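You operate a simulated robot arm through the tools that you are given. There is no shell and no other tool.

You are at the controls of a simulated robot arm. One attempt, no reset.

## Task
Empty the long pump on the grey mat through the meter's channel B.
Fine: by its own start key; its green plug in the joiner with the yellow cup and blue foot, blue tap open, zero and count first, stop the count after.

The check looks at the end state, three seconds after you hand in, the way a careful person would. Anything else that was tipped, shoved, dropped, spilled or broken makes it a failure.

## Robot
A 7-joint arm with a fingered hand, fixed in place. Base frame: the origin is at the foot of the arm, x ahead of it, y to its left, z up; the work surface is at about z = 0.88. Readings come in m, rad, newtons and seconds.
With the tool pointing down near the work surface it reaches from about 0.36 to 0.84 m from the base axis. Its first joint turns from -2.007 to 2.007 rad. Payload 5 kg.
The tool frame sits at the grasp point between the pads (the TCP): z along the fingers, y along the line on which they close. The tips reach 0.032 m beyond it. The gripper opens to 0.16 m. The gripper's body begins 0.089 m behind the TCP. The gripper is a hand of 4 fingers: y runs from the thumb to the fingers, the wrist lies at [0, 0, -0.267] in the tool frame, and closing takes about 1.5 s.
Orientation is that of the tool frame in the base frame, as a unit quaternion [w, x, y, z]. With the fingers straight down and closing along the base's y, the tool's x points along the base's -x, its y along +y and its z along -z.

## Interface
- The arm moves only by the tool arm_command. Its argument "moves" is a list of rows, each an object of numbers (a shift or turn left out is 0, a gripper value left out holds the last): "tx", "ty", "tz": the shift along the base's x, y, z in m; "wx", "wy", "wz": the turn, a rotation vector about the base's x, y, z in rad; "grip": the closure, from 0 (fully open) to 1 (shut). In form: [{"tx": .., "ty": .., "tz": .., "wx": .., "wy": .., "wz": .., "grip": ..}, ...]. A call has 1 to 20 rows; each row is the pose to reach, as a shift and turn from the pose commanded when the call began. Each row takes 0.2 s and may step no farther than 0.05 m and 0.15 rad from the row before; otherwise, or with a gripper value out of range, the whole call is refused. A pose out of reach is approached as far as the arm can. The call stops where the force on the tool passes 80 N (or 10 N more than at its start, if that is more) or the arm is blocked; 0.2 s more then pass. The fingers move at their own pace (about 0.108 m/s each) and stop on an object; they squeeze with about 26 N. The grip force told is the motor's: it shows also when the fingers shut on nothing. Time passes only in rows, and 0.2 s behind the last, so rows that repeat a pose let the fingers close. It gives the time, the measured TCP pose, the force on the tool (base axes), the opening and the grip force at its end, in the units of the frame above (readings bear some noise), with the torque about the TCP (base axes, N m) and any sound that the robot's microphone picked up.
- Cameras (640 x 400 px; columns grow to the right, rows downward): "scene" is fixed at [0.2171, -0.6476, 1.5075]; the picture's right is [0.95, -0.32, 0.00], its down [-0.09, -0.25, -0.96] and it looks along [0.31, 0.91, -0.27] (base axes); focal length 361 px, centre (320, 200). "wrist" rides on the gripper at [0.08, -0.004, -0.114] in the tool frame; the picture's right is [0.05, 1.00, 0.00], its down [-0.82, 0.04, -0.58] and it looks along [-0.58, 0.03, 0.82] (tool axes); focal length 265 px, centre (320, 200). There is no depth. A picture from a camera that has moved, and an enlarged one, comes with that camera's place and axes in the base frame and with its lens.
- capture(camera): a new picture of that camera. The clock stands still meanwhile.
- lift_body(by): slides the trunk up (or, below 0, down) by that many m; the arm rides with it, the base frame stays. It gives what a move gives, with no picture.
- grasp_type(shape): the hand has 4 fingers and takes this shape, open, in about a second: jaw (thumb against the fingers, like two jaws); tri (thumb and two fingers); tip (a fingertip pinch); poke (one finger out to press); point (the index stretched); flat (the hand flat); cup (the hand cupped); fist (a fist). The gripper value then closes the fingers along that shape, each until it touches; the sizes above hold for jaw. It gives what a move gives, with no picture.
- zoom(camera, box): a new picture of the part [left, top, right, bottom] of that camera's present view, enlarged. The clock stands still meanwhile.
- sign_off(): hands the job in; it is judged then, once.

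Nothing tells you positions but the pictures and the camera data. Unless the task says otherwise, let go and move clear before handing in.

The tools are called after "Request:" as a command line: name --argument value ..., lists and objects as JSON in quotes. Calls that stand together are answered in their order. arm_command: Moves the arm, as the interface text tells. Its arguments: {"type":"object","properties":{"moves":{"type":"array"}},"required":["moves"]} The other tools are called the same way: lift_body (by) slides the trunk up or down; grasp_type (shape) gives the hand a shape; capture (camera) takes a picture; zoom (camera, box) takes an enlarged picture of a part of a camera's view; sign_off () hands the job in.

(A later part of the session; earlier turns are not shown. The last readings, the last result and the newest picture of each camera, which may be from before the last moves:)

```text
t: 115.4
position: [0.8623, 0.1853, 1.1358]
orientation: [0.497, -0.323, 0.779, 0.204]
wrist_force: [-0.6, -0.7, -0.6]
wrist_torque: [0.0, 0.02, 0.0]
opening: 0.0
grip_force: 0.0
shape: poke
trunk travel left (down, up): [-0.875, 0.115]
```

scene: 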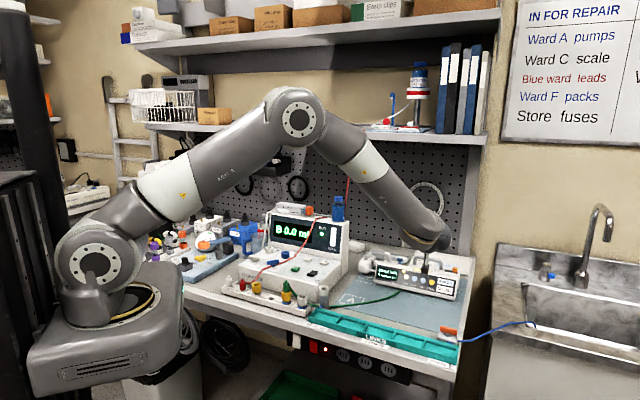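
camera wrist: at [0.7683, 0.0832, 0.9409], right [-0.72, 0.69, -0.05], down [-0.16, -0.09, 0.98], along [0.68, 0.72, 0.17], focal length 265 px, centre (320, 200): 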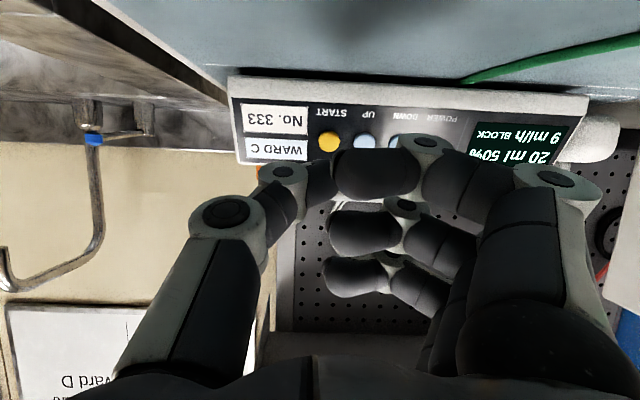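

Request:
arm_command --moves '[{"tz": -0.045}, {"tz": -0.09}, {"tz": -0.135}, {"tz": -0.175}, {"tz": -0.19}, {"tz": -0.19, "tx": 0.012, "ty": 0.012}, {"tz": -0.19, "tx": 0.0245, "ty": 0.0245}, {"tz": -0.19, "tx": 0.0295, "ty": 0.0295}]'

Request:
zoom --camera "wrist" --box '[210, 90, 640, 210]'

```text
t: 117.2
position: [0.8918, 0.2131, 0.9452]
orientation: [0.495, -0.322, 0.78, 0.204]
wrist_force: [0.6, 1.3, 0.1]
wrist_torque: [-0.03, -0.03, -0.02]
opening: 0.0002
grip_force: 0.0
shape: poke
trunk travel left (down, up): [-0.875, 0.115]
```

```text
1.49 times, centred on (425, 150) of wrist
camera zoom: at [0.7974, 0.1138, 0.9212], right [-0.72, 0.69, -0.05], down [-0.15, -0.09, 0.98], along [0.68, 0.72, 0.17], focal length 395 px, centre (164, 274)
```

zoom: 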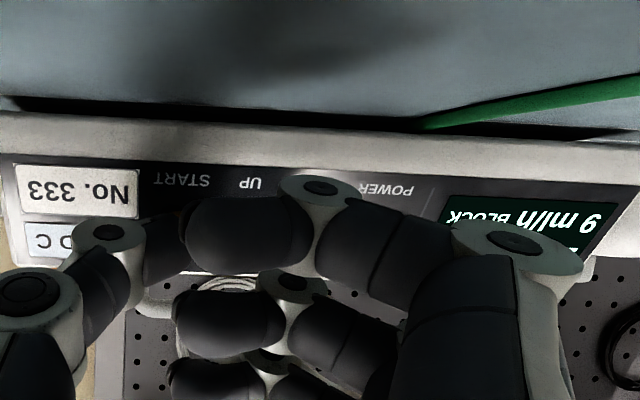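

Request:
arm_command --moves '[{"tx": 0.0022, "ty": 0.0022}, {"tx": 0.0042, "ty": 0.0042}, {"tx": -0.004, "ty": -0.004}, {"tx": -0.006, "ty": -0.006}]'

Request:
zoom --camera "wrist" --box '[380, 130, 640, 230]'

```text
t: 118.2
position: [0.8877, 0.2086, 0.9457]
orientation: [0.496, -0.322, 0.781, 0.204]
wrist_force: [-0.2, 0.3, -0.2]
wrist_torque: [0.0, 0.02, 0.0]
opening: 0.0
grip_force: 0.1
shape: poke
trunk travel left (down, up): [-0.875, 0.115]
heard: click
```

```text
2.46 times, centred on (510, 180) of wrist
camera zoom: at [0.7925, 0.1076, 0.9213], right [-0.72, 0.69, -0.05], down [-0.15, -0.09, 0.98], along [0.68, 0.72, 0.17], focal length 653 px, centre (-148, 249)
```

zoom: 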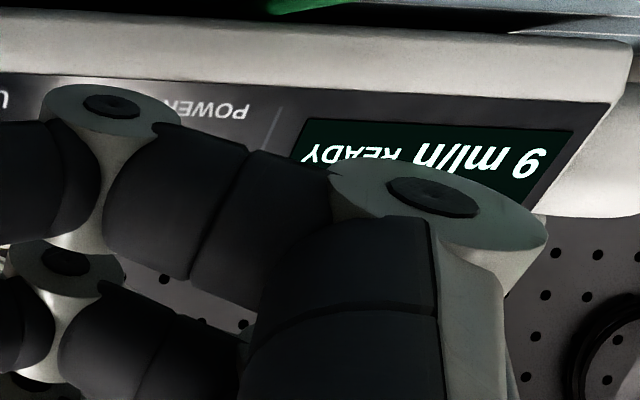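

Request:
arm_command --moves '[{"tx": 0.006, "ty": 0.006}, {"tx": 0.0085, "ty": 0.0085}, {"tx": 0.0104, "ty": 0.0104}, {"tx": -0.01, "ty": -0.01}, {"tx": -0.025, "ty": -0.025}]'

Request:
zoom --camera "wrist" --box '[210, 60, 640, 210]'

Request:
zoom --camera "scene" --box '[265, 205, 350, 260]'

```text
t: 119.4
position: [0.8617, 0.182, 0.944]
orientation: [0.495, -0.323, 0.78, 0.205]
wrist_force: [-0.2, 0.2, -0.1]
wrist_torque: [0.0, 0.01, 0.0]
opening: 0.0
grip_force: 0.1
shape: poke
trunk travel left (down, up): [-0.875, 0.115]
heard: click
```

```text
1.49 times, centred on (425, 135) of wrist
camera zoom: at [0.7677, 0.0827, 0.9199], right [-0.72, 0.69, -0.05], down [-0.15, -0.09, 0.98], along [0.68, 0.72, 0.17], focal length 395 px, centre (164, 297)
```

zoom: 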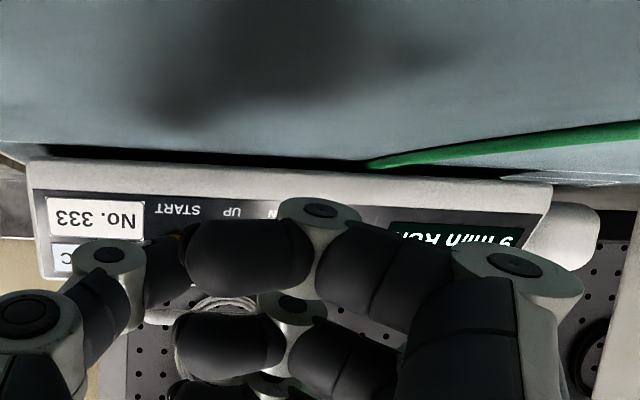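

```text
7.27 times, centred on (308, 232) of scene
camera zoom: at [0.2171, -0.6476, 1.5075], right [0.95, -0.32, 0.0], down [-0.09, -0.25, -0.96], along [0.31, 0.91, -0.27], focal length 2622 px, centre (411, -36)
```

zoom: 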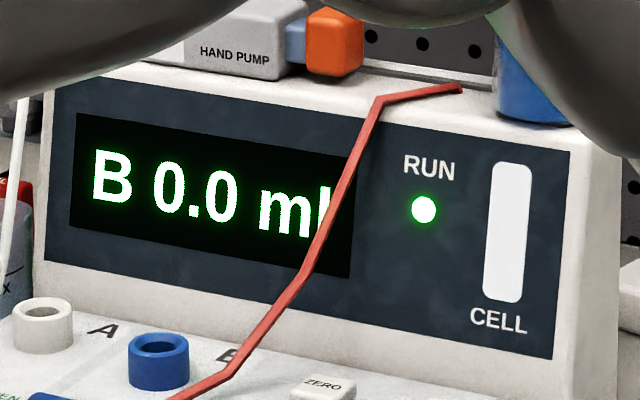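

Request:
arm_command --moves '[{"tz": 0.03}, {"tz": 0.045}, {"tz": 0.045}, {"tz": 0.045}, {"tz": 0.045}]'

Request:
zoom --camera "wrist" --box '[210, 60, 640, 210]'

Request:
zoom --camera "scene" --box '[265, 205, 350, 260]'

```text
t: 120.6
position: [0.8614, 0.1825, 0.9894]
orientation: [0.496, -0.323, 0.78, 0.204]
wrist_force: [-0.1, -0.2, 0.9]
wrist_torque: [-0.03, -0.01, 0.01]
opening: 0.0001
grip_force: 0.0
shape: poke
trunk travel left (down, up): [-0.875, 0.115]
```

```text
1.49 times, centred on (425, 135) of wrist
camera zoom: at [0.7664, 0.0841, 0.9654], right [-0.72, 0.69, -0.05], down [-0.15, -0.09, 0.98], along [0.68, 0.72, 0.17], focal length 395 px, centre (164, 297)
```

zoom: 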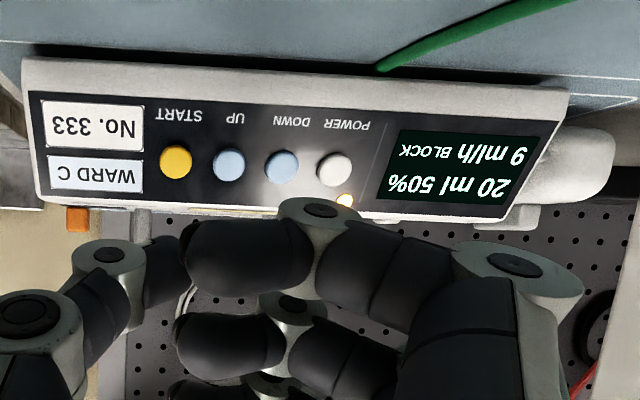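

```text
7.27 times, centred on (308, 232) of scene
camera zoom: at [0.2171, -0.6476, 1.5075], right [0.95, -0.32, 0.0], down [-0.09, -0.25, -0.96], along [0.31, 0.91, -0.27], focal length 2622 px, centre (411, -36)
```

zoom: 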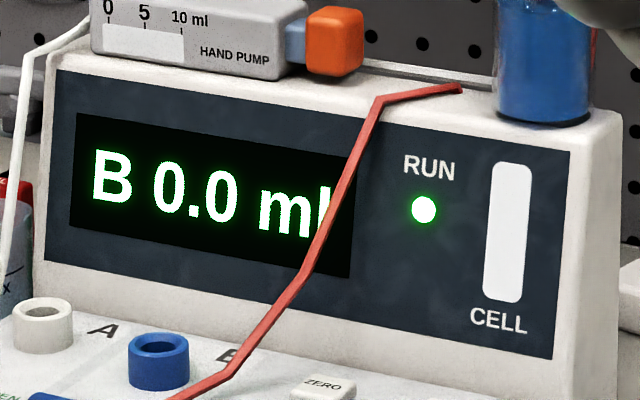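

The pump blocks with the tap in either position, so something else is wrong. I think I see it now: the joiners on the rail are loose adapters, and the one with the yellow cup and blue foot must stand in the meter's blue socket B. First I'll get the hand clear and set the tap back to OPEN.

Request:
arm_command --moves '[{"tz": 0.04, "tx": -0.01, "ty": -0.01}, {"tz": 0.08, "tx": -0.02, "ty": -0.02}, {"tz": 0.12, "tx": -0.03, "ty": -0.03}, {"tz": 0.14, "tx": -0.03, "ty": -0.03}]'

Request:
zoom --camera "scene" --box '[265, 240, 315, 310]'

Request:
zoom --camera "scene" --box '[225, 275, 345, 325]'

```text
t: 121.6
position: [0.8331, 0.1535, 1.13]
orientation: [0.496, -0.322, 0.78, 0.205]
wrist_force: [0.3, -0.2, -0.2]
wrist_torque: [-0.01, 0.0, 0.01]
opening: 0.0
grip_force: 0.0
shape: poke
trunk travel left (down, up): [-0.875, 0.115]
```

```text
5.71 times, centred on (290, 275) of scene
camera zoom: at [0.2171, -0.6476, 1.5075], right [0.95, -0.32, 0.0], down [-0.09, -0.25, -0.96], along [0.31, 0.91, -0.27], focal length 2060 px, centre (491, -229)
```

zoom: 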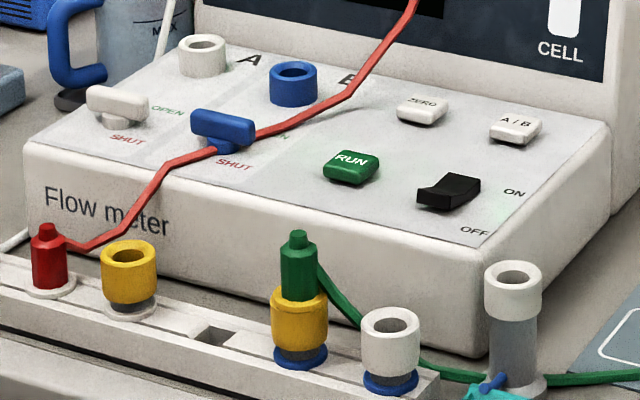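

```text
5.33 times, centred on (285, 300) of scene
camera zoom: at [0.2171, -0.6476, 1.5075], right [0.95, -0.32, 0.0], down [-0.09, -0.25, -0.96], along [0.31, 0.91, -0.27], focal length 1923 px, centre (507, -333)
```

zoom: 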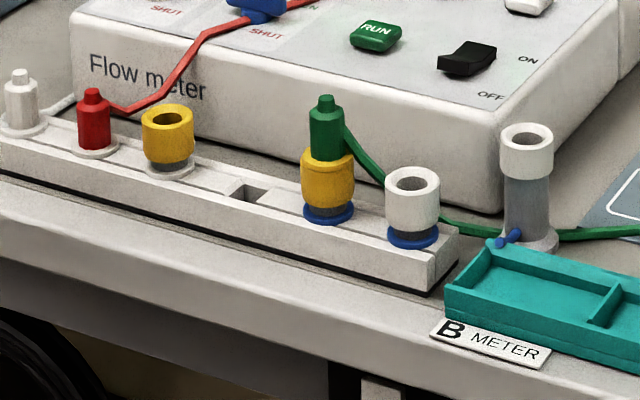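

Request:
arm_command --moves '[{"tx": -0.015, "ty": 0.0, "wx": -0.1, "wy": 0.1}, {"tx": -0.03, "ty": 0.0, "wx": -0.2, "wy": 0.2}, {"tx": -0.045, "ty": 0.0, "wx": -0.3, "wy": 0.3}, {"tx": -0.06, "ty": 0.0, "wx": -0.4, "wy": 0.4}, {"tx": -0.075, "ty": 0.0, "wx": -0.5, "wy": 0.5}, {"tx": -0.09, "ty": 0.0, "wx": -0.6, "wy": 0.6}, {"tx": -0.11, "ty": 0.0, "wx": -0.7, "wy": 0.7}, {"tx": -0.13, "ty": 0.0, "wx": -0.8, "wy": 0.8}, {"tx": -0.13, "ty": 0.0, "wx": -0.8, "wy": 0.8}]'

```text
t: 123.6
position: [0.7022, 0.1517, 1.1297]
orientation: [-0.001, -0.383, 0.924, -0.001]
wrist_force: [0.4, -0.7, 0.7]
wrist_torque: [0.04, 0.02, 0.0]
opening: 0.0
grip_force: 0.0
shape: poke
trunk travel left (down, up): [-0.875, 0.115]
```

Request:
arm_command --moves '[{"tx": -0.0308, "ty": 0.0329}, {"tx": -0.0616, "ty": 0.0658}, {"tx": -0.0924, "ty": 0.0987}, {"tx": -0.1232, "ty": 0.1316}, {"tx": -0.154, "ty": 0.1645}, {"tx": -0.1848, "ty": 0.1974}, {"tx": -0.2156, "ty": 0.2303}, {"tx": -0.2464, "ty": 0.2632}, {"tx": -0.277, "ty": 0.296}, {"tx": -0.277, "ty": 0.296, "tz": -0.045}, {"tx": -0.277, "ty": 0.296, "tz": -0.085}, {"tx": -0.277, "ty": 0.296, "tz": -0.105}, {"tx": -0.277, "ty": 0.296, "tz": -0.105}]'

Request:
zoom --camera "scene" --box '[250, 230, 320, 280]'

```text
t: 126.4
position: [0.4251, 0.4506, 1.0234]
orientation: [0.0, -0.382, 0.924, -0.001]
wrist_force: [-0.7, -0.1, -0.4]
wrist_torque: [-0.01, 0.03, -0.02]
opening: 0.0001
grip_force: 0.1
shape: poke
trunk travel left (down, up): [-0.875, 0.115]
```

```text
8.00 times, centred on (285, 255) of scene
camera zoom: at [0.2171, -0.6476, 1.5075], right [0.95, -0.32, 0.0], down [-0.09, -0.25, -0.96], along [0.31, 0.91, -0.27], focal length 2884 px, centre (600, -240)
```

zoom: 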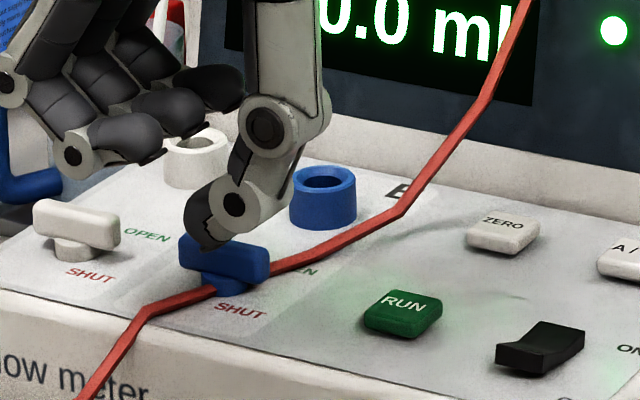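

Request:
arm_command --moves '[{"tx": 0.0047, "ty": 0.0145, "tz": -0.01}, {"tx": 0.0047, "ty": 0.0145, "tz": -0.024}, {"tx": 0.009, "ty": 0.019, "tz": -0.024}, {"tx": 0.0132, "ty": 0.023, "tz": -0.024}, {"tx": 0.0198, "ty": 0.0255, "tz": -0.024}, {"tx": 0.0253, "ty": 0.0298, "tz": -0.024}, {"tx": 0.0275, "ty": 0.032, "tz": -0.024}]'

Request:
zoom --camera "scene" --box '[265, 245, 305, 275]'

```text
t: 128.0
position: [0.4522, 0.4811, 1.0007]
orientation: [0.0, -0.383, 0.924, -0.001]
wrist_force: [0.2, -0.5, 0.1]
wrist_torque: [-0.01, -0.01, 0.0]
opening: 0.0003
grip_force: 0.1
shape: poke
trunk travel left (down, up): [-0.875, 0.115]
```

```text
13.33 times, centred on (285, 260) of scene
camera zoom: at [0.2171, -0.6476, 1.5075], right [0.95, -0.32, 0.0], down [-0.09, -0.25, -0.96], along [0.31, 0.91, -0.27], focal length 4807 px, centre (787, -600)
```

zoom: 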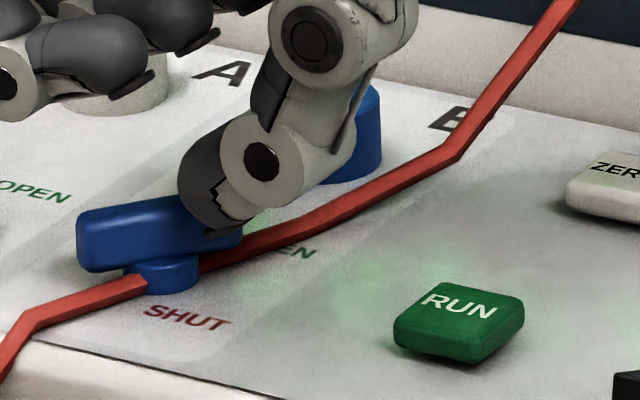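

Request:
arm_command --moves '[{"tx": 0.001, "ty": 0.0015}, {"tx": 0.002, "ty": 0.003}, {"tx": 0.003, "ty": 0.0045}]'

Request:
arm_command --moves '[{"tx": -0.004, "ty": -0.009}, {"tx": -0.006, "ty": -0.016, "tz": 0.02}, {"tx": -0.006, "ty": -0.022, "tz": 0.06}, {"tx": 0.0, "ty": -0.035, "tz": 0.1}, {"tx": 0.0, "ty": -0.05, "tz": 0.14}, {"tx": 0.0, "ty": -0.06, "tz": 0.17}, {"tx": 0.0, "ty": -0.06, "tz": 0.17}]'

Request:
zoom --camera "scene" --box '[255, 240, 315, 280]'

Request:
capture --camera "wrist"

```text
t: 128.8
position: [0.4559, 0.4831, 1.0003]
orientation: [-0.001, -0.383, 0.924, -0.001]
wrist_force: [-2.7, -13.3, 1.9]
wrist_torque: [-0.39, 0.14, -0.06]
opening: 0.0
grip_force: 0.1
shape: poke
trunk travel left (down, up): [-0.875, 0.115]
```

```text
t: 130.4
position: [0.457, 0.4248, 1.1704]
orientation: [-0.001, -0.382, 0.924, -0.001]
wrist_force: [0.8, -0.3, 0.5]
wrist_torque: [-0.02, 0.01, 0.0]
opening: 0.0
grip_force: 0.1
shape: poke
trunk travel left (down, up): [-0.875, 0.115]
```

```text
10.00 times, centred on (285, 260) of scene
camera zoom: at [0.2171, -0.6476, 1.5075], right [0.95, -0.32, 0.0], down [-0.09, -0.25, -0.96], along [0.31, 0.91, -0.27], focal length 3606 px, centre (670, -400)
```

zoom: 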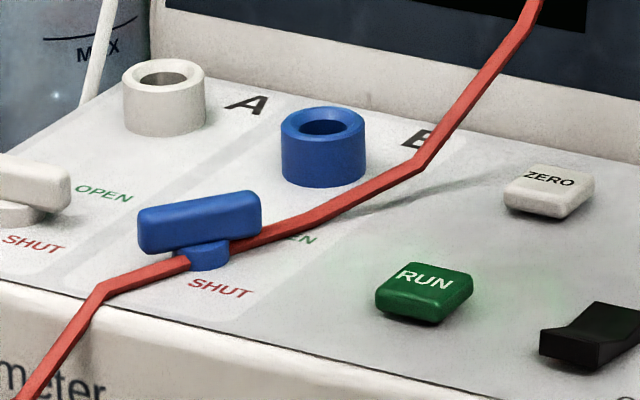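

```text
taken
camera wrist: at [0.4031, 0.3652, 1.2843], right [-0.74, 0.67, 0.0], down [0.55, 0.61, 0.58], along [0.39, 0.43, -0.82], focal length 265 px, centre (320, 200)
```

wrist: 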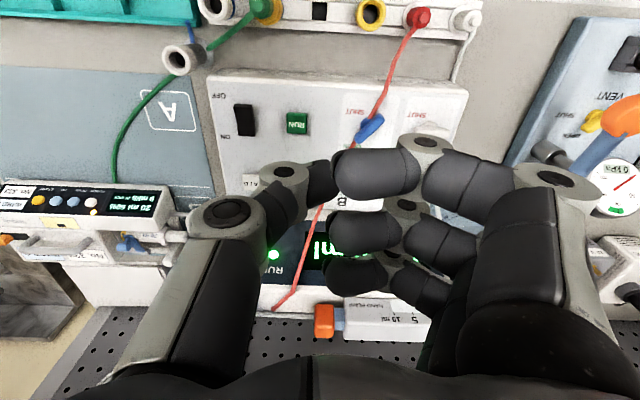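

The tap is back at OPEN. Now I'll switch to the fingertip pinch, and from here measure the blue socket B and the joiner precisely.

Request:
grasp_type --shape "tip"

Request:
zoom --camera "wrist" --box '[260, 150, 440, 250]'

Request:
capture --camera "wrist"

```text
t: 131.3
position: [0.4568, 0.4251, 1.1701]
orientation: [0.0, -0.383, 0.924, -0.001]
wrist_force: [1.1, -0.2, 0.1]
wrist_torque: [0.0, 0.0, 0.02]
opening: 0.1597
grip_force: 0.2
shape: tip
trunk travel left (down, up): [-0.875, 0.115]
```

```text
3.56 times, centred on (350, 200) of wrist
camera zoom: at [0.4031, 0.365, 1.2842], right [-0.74, 0.67, 0.0], down [0.55, 0.61, 0.58], along [0.39, 0.43, -0.82], focal length 944 px, centre (213, 200)
```

zoom: 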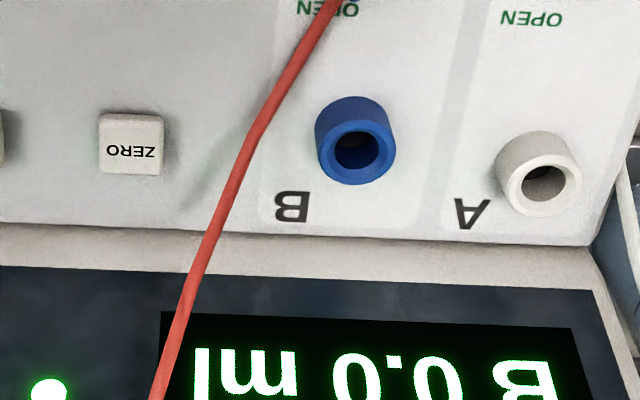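

```text
taken
camera wrist: at [0.4031, 0.365, 1.2842], right [-0.74, 0.67, 0.0], down [0.55, 0.61, 0.58], along [0.39, 0.43, -0.82], focal length 265 px, centre (320, 200)
```

wrist: 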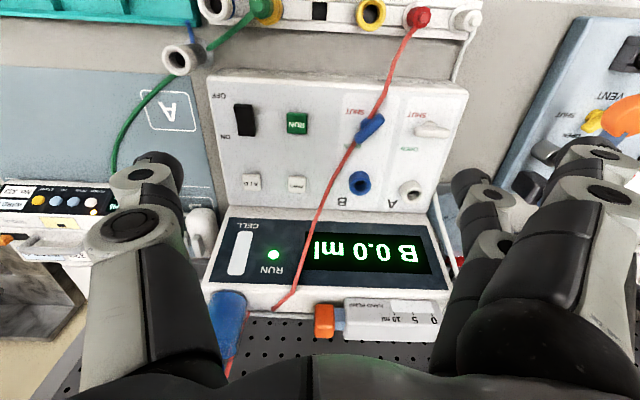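

I now have socket B's rim at about (0.490, 0.542, 0.981). I'll turn the hand square to the rail again, as for the first pick, and hover over the joiner with the plug in it.

Request:
arm_command --moves '[{"tx": -0.001, "ty": -0.009, "wz": 0.137, "grip": 0.6}, {"tx": -0.002, "ty": -0.018, "wz": 0.274}, {"tx": -0.003, "ty": -0.028, "wz": 0.411}, {"tx": -0.005, "ty": -0.037, "wz": 0.548}, {"tx": -0.006, "ty": -0.046, "wz": 0.685}, {"tx": -0.007, "ty": -0.056, "wz": 0.822}, {"tx": -0.008, "ty": -0.065, "wz": 0.959}, {"tx": -0.009, "ty": -0.075, "tz": -0.01, "wz": 1.096}, {"tx": -0.01, "ty": -0.084, "tz": -0.02, "wz": 1.233}, {"tx": -0.012, "ty": -0.093, "tz": -0.04, "wz": 1.37}, {"tx": -0.0133, "ty": -0.1025, "tz": -0.05, "wz": 1.51}, {"tx": -0.0133, "ty": -0.1025, "tz": -0.05, "wz": 1.51}]'

Request:
zoom --camera "wrist" --box '[260, 60, 380, 180]'

Request:
capture --camera "wrist"

```text
t: 133.9
position: [0.443, 0.3226, 1.1211]
orientation: [-0.001, 0.912, -0.41, 0.001]
wrist_force: [0.3, -0.1, 0.0]
wrist_torque: [-0.02, 0.01, -0.01]
opening: 0.0645
grip_force: 0.0
shape: tip
trunk travel left (down, up): [-0.875, 0.115]
```

```text
3.33 times, centred on (320, 120) of wrist
camera zoom: at [0.4984, 0.2655, 1.2348], right [-0.71, -0.7, 0.0], down [-0.57, 0.58, 0.58], along [-0.4, 0.41, -0.82], focal length 885 px, centre (320, 467)
```

zoom: 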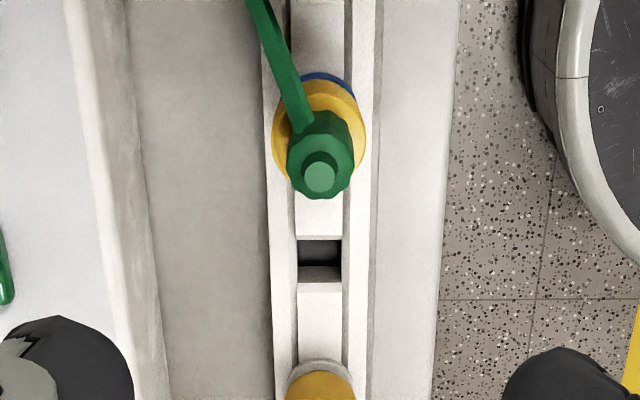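

```text
taken
camera wrist: at [0.4984, 0.2655, 1.2348], right [-0.71, -0.7, 0.0], down [-0.57, 0.58, 0.58], along [-0.4, 0.41, -0.82], focal length 265 px, centre (320, 200)
```

wrist: 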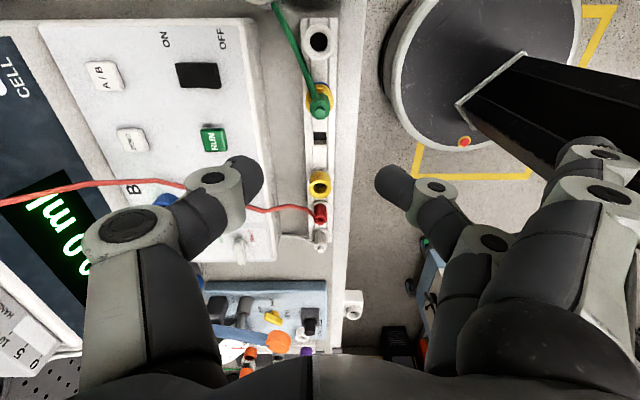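

Request:
arm_command --moves '[{"tz": -0.045}, {"tz": -0.09}, {"tz": -0.125}, {"tz": -0.15}, {"tz": -0.165}, {"tz": -0.168}, {"tz": -0.168}]'

Request:
zoom --camera "wrist" --box '[220, 90, 420, 250]'

Request:
zoom --camera "scene" --box '[250, 245, 330, 315]'

```text
t: 135.5
position: [0.4415, 0.3234, 0.9529]
orientation: [-0.001, 0.912, -0.411, 0.0]
wrist_force: [-1.2, 0.8, 0.7]
wrist_torque: [-0.01, 0.01, 0.01]
opening: 0.0645
grip_force: 0.1
shape: tip
trunk travel left (down, up): [-0.875, 0.115]
```

```text
2.50 times, centred on (320, 170) of wrist
camera zoom: at [0.4975, 0.2649, 1.0664], right [-0.71, -0.7, 0.0], down [-0.57, 0.58, 0.58], along [-0.4, 0.41, -0.82], focal length 664 px, centre (320, 275)
```

zoom: 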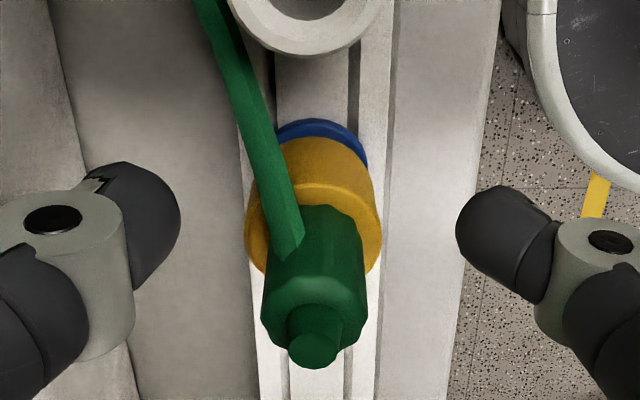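

```text
5.71 times, centred on (290, 280) of scene
camera zoom: at [0.2171, -0.6476, 1.5075], right [0.95, -0.32, 0.0], down [-0.09, -0.25, -0.96], along [0.31, 0.91, -0.27], focal length 2060 px, centre (491, -257)
```

zoom: 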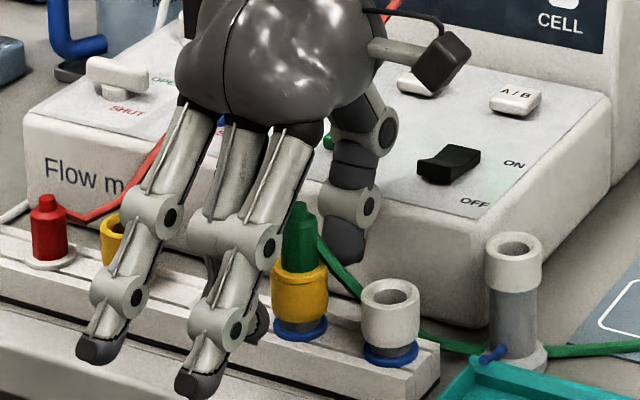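

Request:
arm_command --moves '[{"grip": 0.75}, {"grip": 0.85}, {"grip": 0.93}, {"grip": 0.93}, {"grip": 0.93}, {"grip": 0.93}]'

Request:
zoom --camera "wrist" --box '[220, 90, 420, 250]'

```text
t: 136.9
position: [0.4414, 0.3225, 0.9528]
orientation: [-0.001, 0.912, -0.411, 0.0]
wrist_force: [-0.4, -0.5, -0.2]
wrist_torque: [-0.02, 0.02, -0.02]
opening: 0.0237
grip_force: 25.9
shape: tip
trunk travel left (down, up): [-0.875, 0.115]
```

```text
2.50 times, centred on (320, 170) of wrist
camera zoom: at [0.4975, 0.2648, 1.0666], right [-0.71, -0.7, 0.0], down [-0.57, 0.58, 0.58], along [-0.4, 0.41, -0.82], focal length 664 px, centre (320, 275)
```

zoom: 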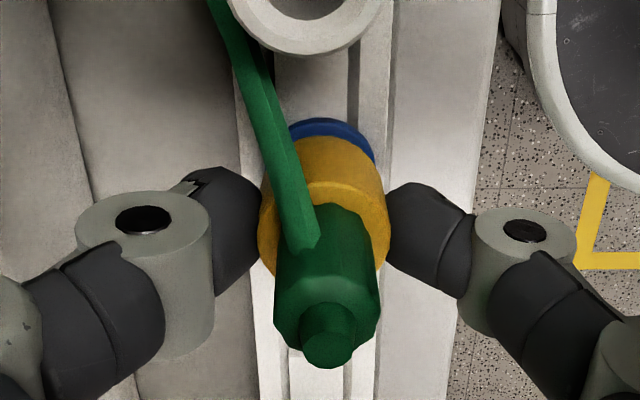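

Gripped with 26 N around the cup. Lifting slowly to see whether the joiner comes up with the plug.

Request:
arm_command --moves '[{"tz": 0.006}, {"tz": 0.014}, {"tz": 0.025}, {"tz": 0.04}, {"tz": 0.055}, {"tz": 0.055}]'

Request:
zoom --camera "wrist" --box '[220, 90, 420, 250]'

Request:
zoom --camera "scene" --box '[250, 235, 330, 305]'

```text
t: 138.3
position: [0.4412, 0.3218, 1.0077]
orientation: [0.0, 0.912, -0.41, 0.0]
wrist_force: [-0.2, 1.1, -1.0]
wrist_torque: [0.02, 0.0, -0.03]
opening: 0.0239
grip_force: 26.0
shape: tip
trunk travel left (down, up): [-0.875, 0.115]
```

```text
2.50 times, centred on (320, 170) of wrist
camera zoom: at [0.4977, 0.2651, 1.1216], right [-0.71, -0.7, 0.0], down [-0.57, 0.58, 0.58], along [-0.4, 0.41, -0.82], focal length 664 px, centre (320, 275)
```

zoom: 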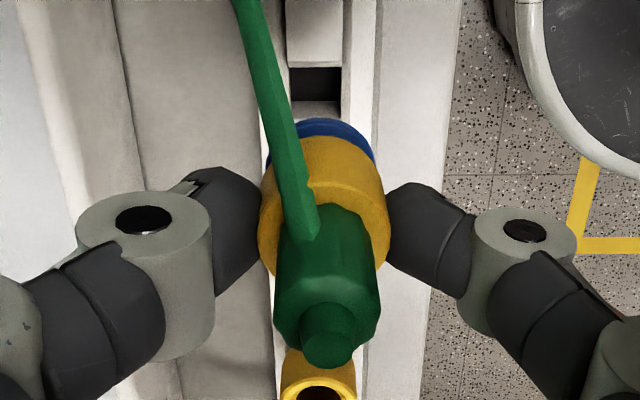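

```text
5.71 times, centred on (290, 270) of scene
camera zoom: at [0.2171, -0.6476, 1.5075], right [0.95, -0.32, 0.0], down [-0.09, -0.25, -0.96], along [0.31, 0.91, -0.27], focal length 2060 px, centre (491, -200)
```

zoom: 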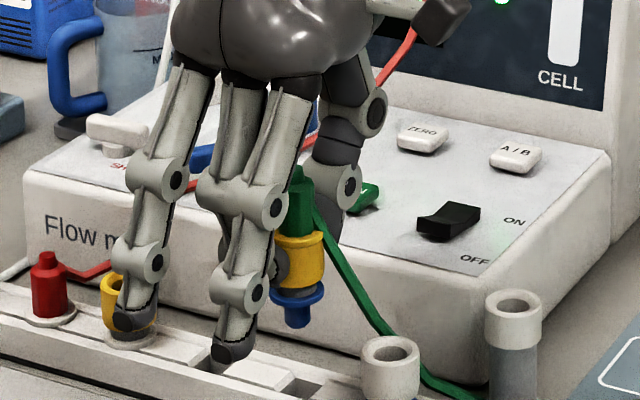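

The joiner lifts out with its own blue nose below the ring, so it is indeed an adapter for the blue socket B. I'll raise it well clear, turn the hand so the thumb avoids the display, and carry it over the socket.

Request:
arm_command --moves '[{"tz": 0.03}, {"tz": 0.06}, {"tz": 0.085}, {"tx": 0.006, "ty": 0.027, "tz": 0.085, "wz": -0.134}, {"tx": 0.012, "ty": 0.055, "tz": 0.085, "wz": -0.268}, {"tx": 0.018, "ty": 0.082, "tz": 0.085, "wz": -0.402}, {"tx": 0.024, "ty": 0.11, "tz": 0.085, "wz": -0.536}, {"tx": 0.03, "ty": 0.137, "tz": 0.085, "wz": -0.67}, {"tx": 0.036, "ty": 0.165, "tz": 0.085, "wz": -0.804}, {"tx": 0.042, "ty": 0.192, "tz": 0.085, "wz": -0.938}, {"tx": 0.0488, "ty": 0.2195, "tz": 0.085, "wz": -1.073}, {"tx": 0.0488, "ty": 0.2195, "tz": 0.085, "wz": -1.073}]'

Request:
capture --camera "wrist"

Request:
zoom --camera "scene" --box '[240, 190, 350, 280]'

```text
t: 140.9
position: [0.4891, 0.541, 1.0938]
orientation: [0.001, -0.574, 0.819, -0.001]
wrist_force: [0.3, 0.1, -1.3]
wrist_torque: [0.0, -0.03, 0.02]
opening: 0.0237
grip_force: 26.1
shape: tip
trunk travel left (down, up): [-0.875, 0.115]
```

```text
taken
camera wrist: at [0.4655, 0.4636, 1.2075], right [-0.96, 0.29, 0.0], down [0.24, 0.78, 0.58], along [0.17, 0.55, -0.82], focal length 265 px, centre (320, 200)
```

wrist: 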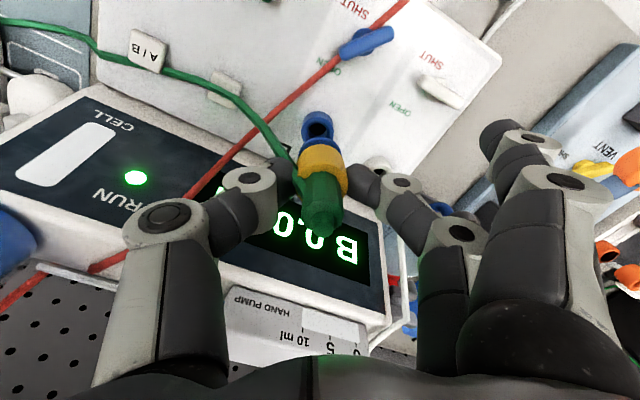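

```text
4.44 times, centred on (295, 235) of scene
camera zoom: at [0.2171, -0.6476, 1.5075], right [0.95, -0.32, 0.0], down [-0.09, -0.25, -0.96], along [0.31, 0.91, -0.27], focal length 1602 px, centre (431, 44)
```

zoom: 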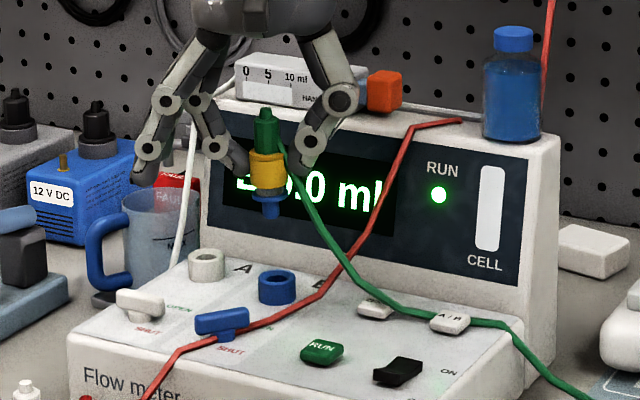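

Request:
zoom --camera "wrist" --box '[270, 90, 370, 220]'

Request:
zoom --camera "scene" --box '[275, 210, 325, 265]'

```text
3.08 times, centred on (320, 155) of wrist
camera zoom: at [0.4655, 0.4636, 1.2075], right [-0.96, 0.29, 0.0], down [0.24, 0.78, 0.58], along [0.17, 0.55, -0.82], focal length 817 px, centre (320, 338)
```

zoom: 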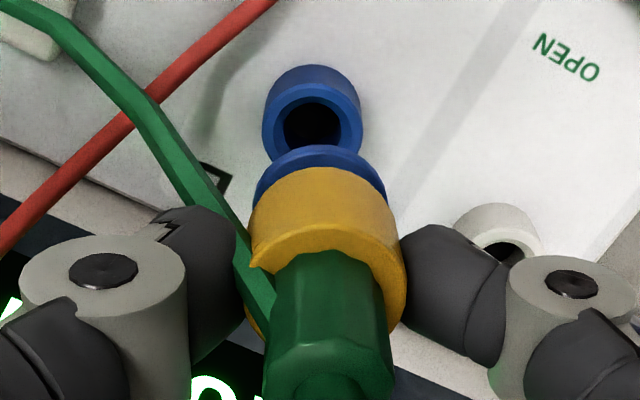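

```text
7.27 times, centred on (300, 238) of scene
camera zoom: at [0.2171, -0.6476, 1.5075], right [0.95, -0.32, 0.0], down [-0.09, -0.25, -0.96], along [0.31, 0.91, -0.27], focal length 2622 px, centre (466, -73)
```

zoom: 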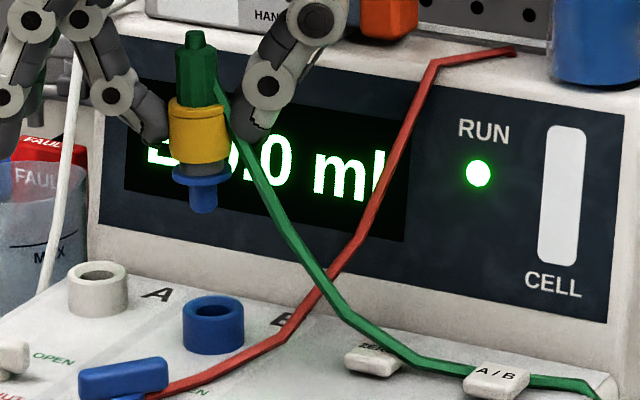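

Request:
zoom --camera "wrist" --box '[290, 100, 350, 160]'

```text
6.67 times, centred on (320, 130) of wrist
camera zoom: at [0.4655, 0.4636, 1.2075], right [-0.96, 0.29, 0.0], down [0.24, 0.78, 0.58], along [0.17, 0.55, -0.82], focal length 1769 px, centre (320, 667)
```

zoom: 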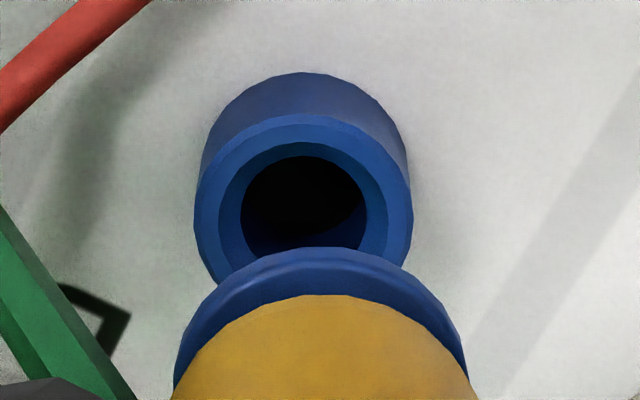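

Request:
arm_command --moves '[{"tx": 0.0024, "ty": 0.0034}, {"tx": 0.0048, "ty": 0.0067}, {"tx": 0.0048, "ty": 0.0067, "tz": -0.015}, {"tx": 0.0048, "ty": 0.0067, "tz": -0.03}, {"tx": 0.0048, "ty": 0.0067, "tz": -0.03}]'

Request:
zoom --camera "wrist" --box '[285, 105, 355, 175]'

Request:
zoom --camera "scene" --box '[275, 220, 315, 260]'

```text
t: 142.1
position: [0.4954, 0.5484, 1.064]
orientation: [0.002, -0.573, 0.819, -0.001]
wrist_force: [-0.6, -0.1, 0.4]
wrist_torque: [0.01, -0.04, 0.02]
opening: 0.0237
grip_force: 26.1
shape: tip
trunk travel left (down, up): [-0.875, 0.115]
```

```text
5.71 times, centred on (320, 140) of wrist
camera zoom: at [0.4716, 0.4716, 1.1766], right [-0.96, 0.29, 0.0], down [0.24, 0.78, 0.58], along [0.17, 0.55, -0.82], focal length 1517 px, centre (320, 543)
```

zoom: 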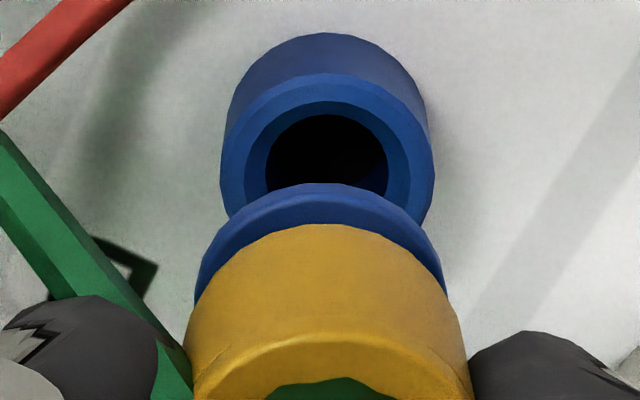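

```text
10.00 times, centred on (295, 240) of scene
camera zoom: at [0.2171, -0.6476, 1.5075], right [0.95, -0.32, 0.0], down [-0.09, -0.25, -0.96], along [0.31, 0.91, -0.27], focal length 3606 px, centre (570, -200)
```

zoom: 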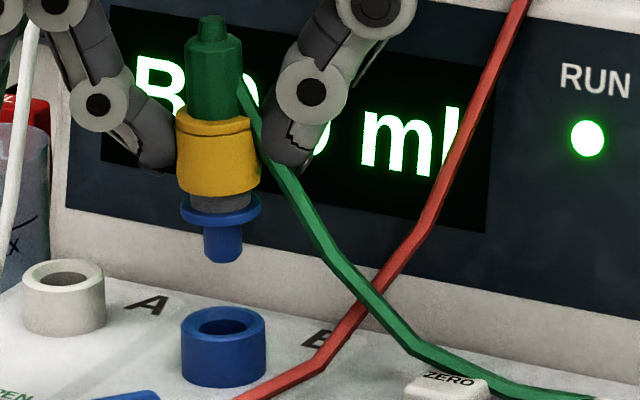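

Alignment is within about a millimetre. I'll make a small sideways correction, lower to just above the rim, and check again.

Request:
arm_command --moves '[{"tx": -0.001, "ty": 0.0004, "tz": -0.008}, {"tx": -0.001, "ty": 0.0004, "tz": -0.016}, {"tx": -0.001, "ty": 0.0004, "tz": -0.02}, {"tx": -0.001, "ty": 0.0004, "tz": -0.02}]'

Request:
zoom --camera "wrist" --box '[285, 105, 355, 175]'

Request:
zoom --camera "scene" --box '[275, 225, 315, 265]'

```text
t: 143.1
position: [0.4946, 0.5499, 1.0419]
orientation: [0.001, -0.574, 0.819, -0.001]
wrist_force: [-0.1, -0.2, 0.6]
wrist_torque: [-0.01, -0.04, -0.03]
opening: 0.0237
grip_force: 25.6
shape: tip
trunk travel left (down, up): [-0.875, 0.115]
```

```text
5.71 times, centred on (320, 140) of wrist
camera zoom: at [0.4705, 0.4718, 1.1566], right [-0.96, 0.29, 0.0], down [0.24, 0.78, 0.58], along [0.17, 0.55, -0.82], focal length 1517 px, centre (320, 543)
```

zoom: 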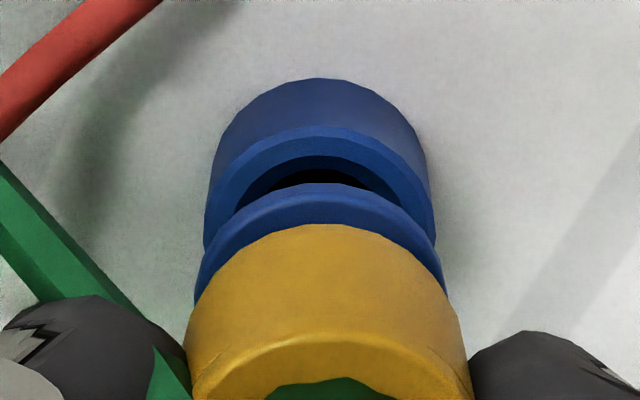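

```text
10.00 times, centred on (295, 245) of scene
camera zoom: at [0.2171, -0.6476, 1.5075], right [0.95, -0.32, 0.0], down [-0.09, -0.25, -0.96], along [0.31, 0.91, -0.27], focal length 3606 px, centre (570, -250)
```

zoom: 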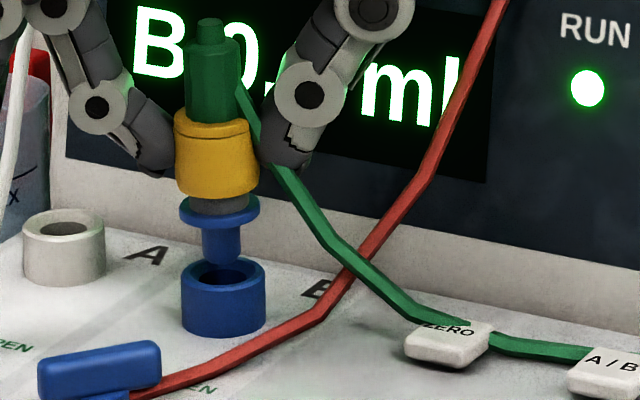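

Request:
arm_command --moves '[{"tx": -0.0002, "ty": -0.0005, "tz": -0.003}, {"tx": -0.0002, "ty": -0.0005, "tz": -0.006}, {"tx": -0.0002, "ty": -0.0005, "tz": -0.009}]'

Request:
zoom --camera "scene" --box '[275, 225, 315, 265]'

```text
t: 143.9
position: [0.4939, 0.5477, 1.0343]
orientation: [0.001, -0.574, 0.819, -0.001]
wrist_force: [0.3, 0.2, -0.7]
wrist_torque: [-0.03, 0.01, -0.02]
opening: 0.024
grip_force: 26.1
shape: tip
trunk travel left (down, up): [-0.875, 0.115]
```

```text
10.00 times, centred on (295, 245) of scene
camera zoom: at [0.2171, -0.6476, 1.5075], right [0.95, -0.32, 0.0], down [-0.09, -0.25, -0.96], along [0.31, 0.91, -0.27], focal length 3606 px, centre (570, -250)
```

zoom: 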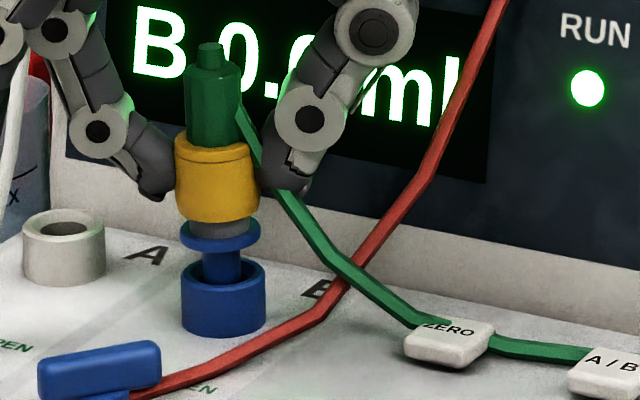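

Request:
arm_command --moves '[{"tz": -0.003}, {"tz": -0.006}, {"tz": -0.008}]'

Request:
zoom --camera "scene" --box '[275, 225, 315, 265]'

```text
t: 144.7
position: [0.494, 0.5486, 1.0267]
orientation: [0.001, -0.573, 0.819, 0.0]
wrist_force: [0.5, 1.2, 0.6]
wrist_torque: [0.04, 0.0, -0.04]
opening: 0.0237
grip_force: 26.3
shape: tip
trunk travel left (down, up): [-0.875, 0.115]
```

```text
10.00 times, centred on (295, 245) of scene
camera zoom: at [0.2171, -0.6476, 1.5075], right [0.95, -0.32, 0.0], down [-0.09, -0.25, -0.96], along [0.31, 0.91, -0.27], focal length 3606 px, centre (570, -250)
```

zoom: 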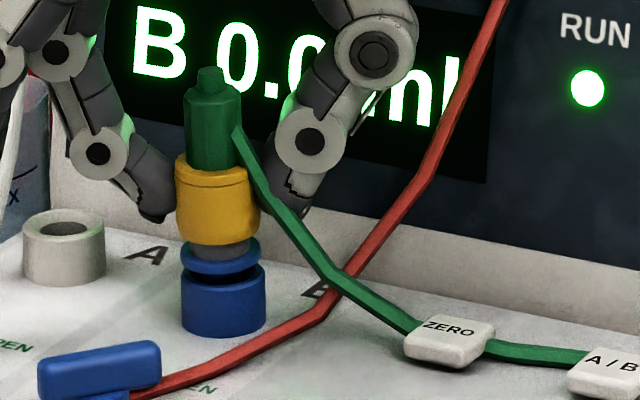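

Request:
arm_command --moves '[{"tz": -0.002}, {"tz": -0.004}, {"tz": -0.005}]'

Request:
zoom --camera "scene" --box '[275, 225, 315, 265]'

```text
t: 145.5
position: [0.4936, 0.5489, 1.0202]
orientation: [0.001, -0.574, 0.819, -0.001]
wrist_force: [-1.2, 1.8, 0.1]
wrist_torque: [0.06, -0.02, 0.01]
opening: 0.024
grip_force: 26.1
shape: tip
trunk travel left (down, up): [-0.875, 0.115]
```

```text
10.00 times, centred on (295, 245) of scene
camera zoom: at [0.2171, -0.6476, 1.5075], right [0.95, -0.32, 0.0], down [-0.09, -0.25, -0.96], along [0.31, 0.91, -0.27], focal length 3606 px, centre (570, -250)
```

zoom: 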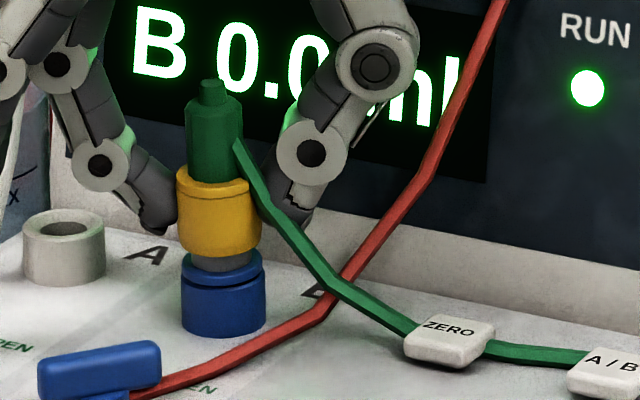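

Request:
arm_command --moves '[{"tz": -0.0015}, {"tz": -0.003}, {"tz": -0.004}]'

Request:
zoom --camera "scene" --box '[275, 225, 315, 265]'

```text
t: 146.3
position: [0.4945, 0.5494, 1.0189]
orientation: [0.002, -0.573, 0.819, -0.001]
wrist_force: [1.9, 1.8, 8.7]
wrist_torque: [0.08, 0.01, 0.02]
opening: 0.0239
grip_force: 26.1
shape: tip
trunk travel left (down, up): [-0.875, 0.115]
```

```text
10.00 times, centred on (295, 245) of scene
camera zoom: at [0.2171, -0.6476, 1.5075], right [0.95, -0.32, 0.0], down [-0.09, -0.25, -0.96], along [0.31, 0.91, -0.27], focal length 3606 px, centre (570, -250)
```

zoom: 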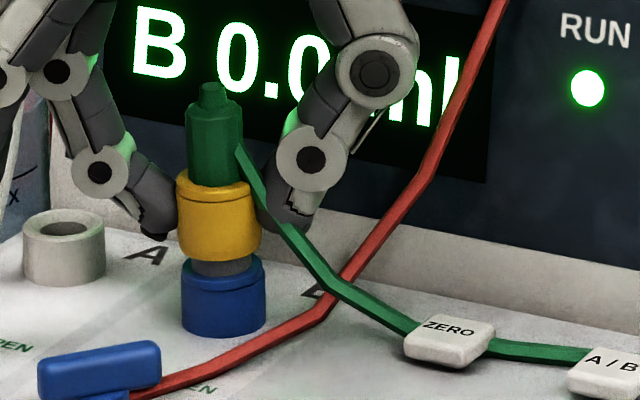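

The blue foot is flush on the socket rim and I feel contact. One slightly firmer push, then I'll release.

Request:
arm_command --moves '[{"tz": -0.0015}, {"tz": -0.003}]'

Request:
arm_command --moves '[{"tz": 0.003}, {"tz": 0.005}, {"tz": 0.005, "grip": 0.8}, {"tz": 0.005, "grip": 0.65}, {"tz": 0.005, "grip": 0.6}, {"tz": 0.005, "grip": 0.6}, {"tz": 0.005, "grip": 0.6}]'

Request:
zoom --camera "scene" --box '[265, 215, 325, 265]'

Request:
zoom --camera "wrist" --box '[220, 80, 420, 250]'

```text
t: 146.9
position: [0.4945, 0.5498, 1.0164]
orientation: [0.003, -0.573, 0.819, 0.0]
wrist_force: [3.8, 5.5, 22.3]
wrist_torque: [0.08, -0.11, 0.0]
opening: 0.0248
grip_force: 26.6
shape: tip
trunk travel left (down, up): [-0.875, 0.115]
```

```text
t: 148.5
position: [0.4958, 0.5494, 1.0185]
orientation: [0.0, -0.574, 0.819, -0.001]
wrist_force: [0.6, 0.6, -0.5]
wrist_torque: [0.0, -0.03, 0.03]
opening: 0.0633
grip_force: 0.1
shape: tip
trunk travel left (down, up): [-0.875, 0.115]
```

```text
8.00 times, centred on (295, 240) of scene
camera zoom: at [0.2171, -0.6476, 1.5075], right [0.95, -0.32, 0.0], down [-0.09, -0.25, -0.96], along [0.31, 0.91, -0.27], focal length 2884 px, centre (520, -120)
```

zoom: 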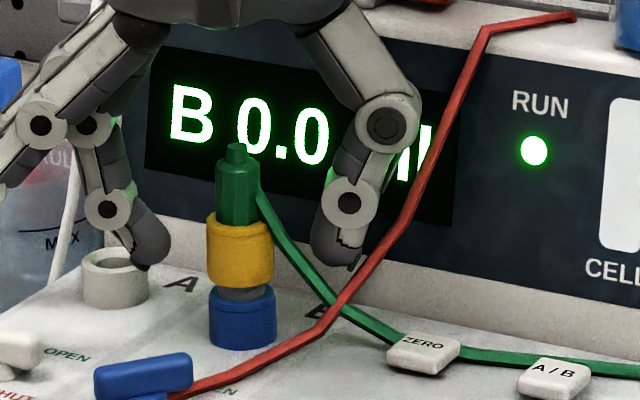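

```text
2.35 times, centred on (320, 165) of wrist
camera zoom: at [0.4709, 0.4724, 1.1325], right [-0.96, 0.29, 0.0], down [0.24, 0.78, 0.58], along [0.17, 0.55, -0.82], focal length 624 px, centre (320, 282)
```

zoom: 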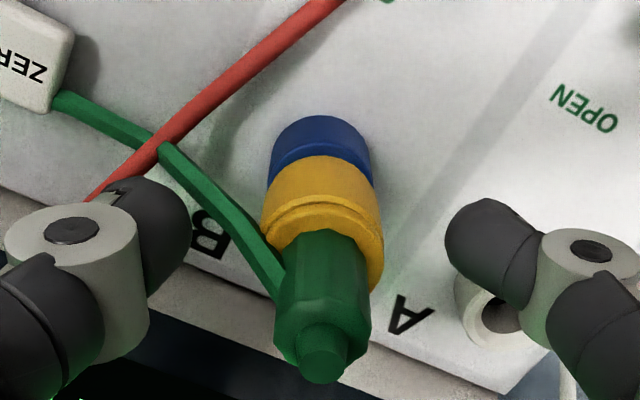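

The joiner and plug now stand upright in socket B. I'll rise straight up, clear of the plug.

Request:
arm_command --moves '[{"tz": 0.02}, {"tz": 0.05}, {"tz": 0.09}, {"tz": 0.13}, {"tz": 0.16}, {"tz": 0.16}]'

Request:
zoom --camera "scene" --box '[240, 200, 360, 300]'

Request:
zoom --camera "scene" --box '[275, 225, 315, 265]'

```text
t: 149.9
position: [0.4936, 0.5504, 1.1798]
orientation: [-0.001, -0.574, 0.819, -0.001]
wrist_force: [0.6, -1.0, 0.3]
wrist_torque: [-0.02, 0.02, 0.01]
opening: 0.0632
grip_force: 0.0
shape: tip
trunk travel left (down, up): [-0.875, 0.115]
```

```text
4.00 times, centred on (300, 250) of scene
camera zoom: at [0.2171, -0.6476, 1.5075], right [0.95, -0.32, 0.0], down [-0.09, -0.25, -0.96], along [0.31, 0.91, -0.27], focal length 1442 px, centre (400, 0)
```

zoom: 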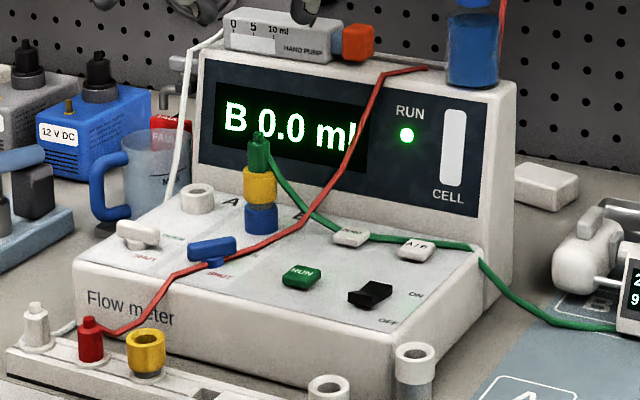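

```text
10.00 times, centred on (295, 245) of scene
camera zoom: at [0.2171, -0.6476, 1.5075], right [0.95, -0.32, 0.0], down [-0.09, -0.25, -0.96], along [0.31, 0.91, -0.27], focal length 3606 px, centre (570, -250)
```

zoom: 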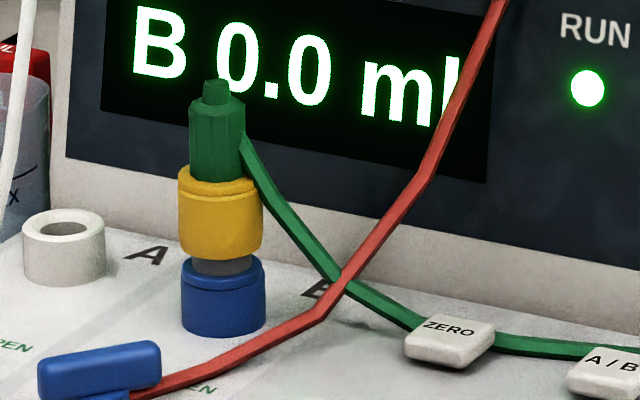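

Request:
zoom --camera "scene" --box '[278, 230, 308, 262]'

Request:
zoom --camera "wrist" --box '[280, 80, 360, 170]'

```text
12.50 times, centred on (293, 246) of scene
camera zoom: at [0.2171, -0.6476, 1.5075], right [0.95, -0.32, 0.0], down [-0.09, -0.25, -0.96], along [0.31, 0.91, -0.27], focal length 4507 px, centre (658, -375)
```

zoom: 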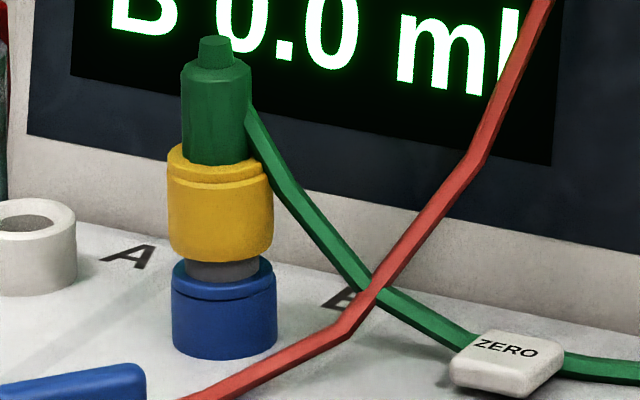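

```text
4.44 times, centred on (320, 125) of wrist
camera zoom: at [0.4697, 0.4731, 1.2924], right [-0.96, 0.29, 0.0], down [0.24, 0.78, 0.58], along [0.17, 0.55, -0.82], focal length 1180 px, centre (320, 533)
```

zoom: 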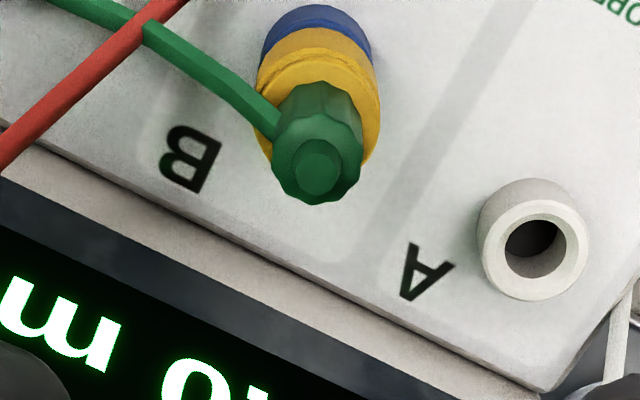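

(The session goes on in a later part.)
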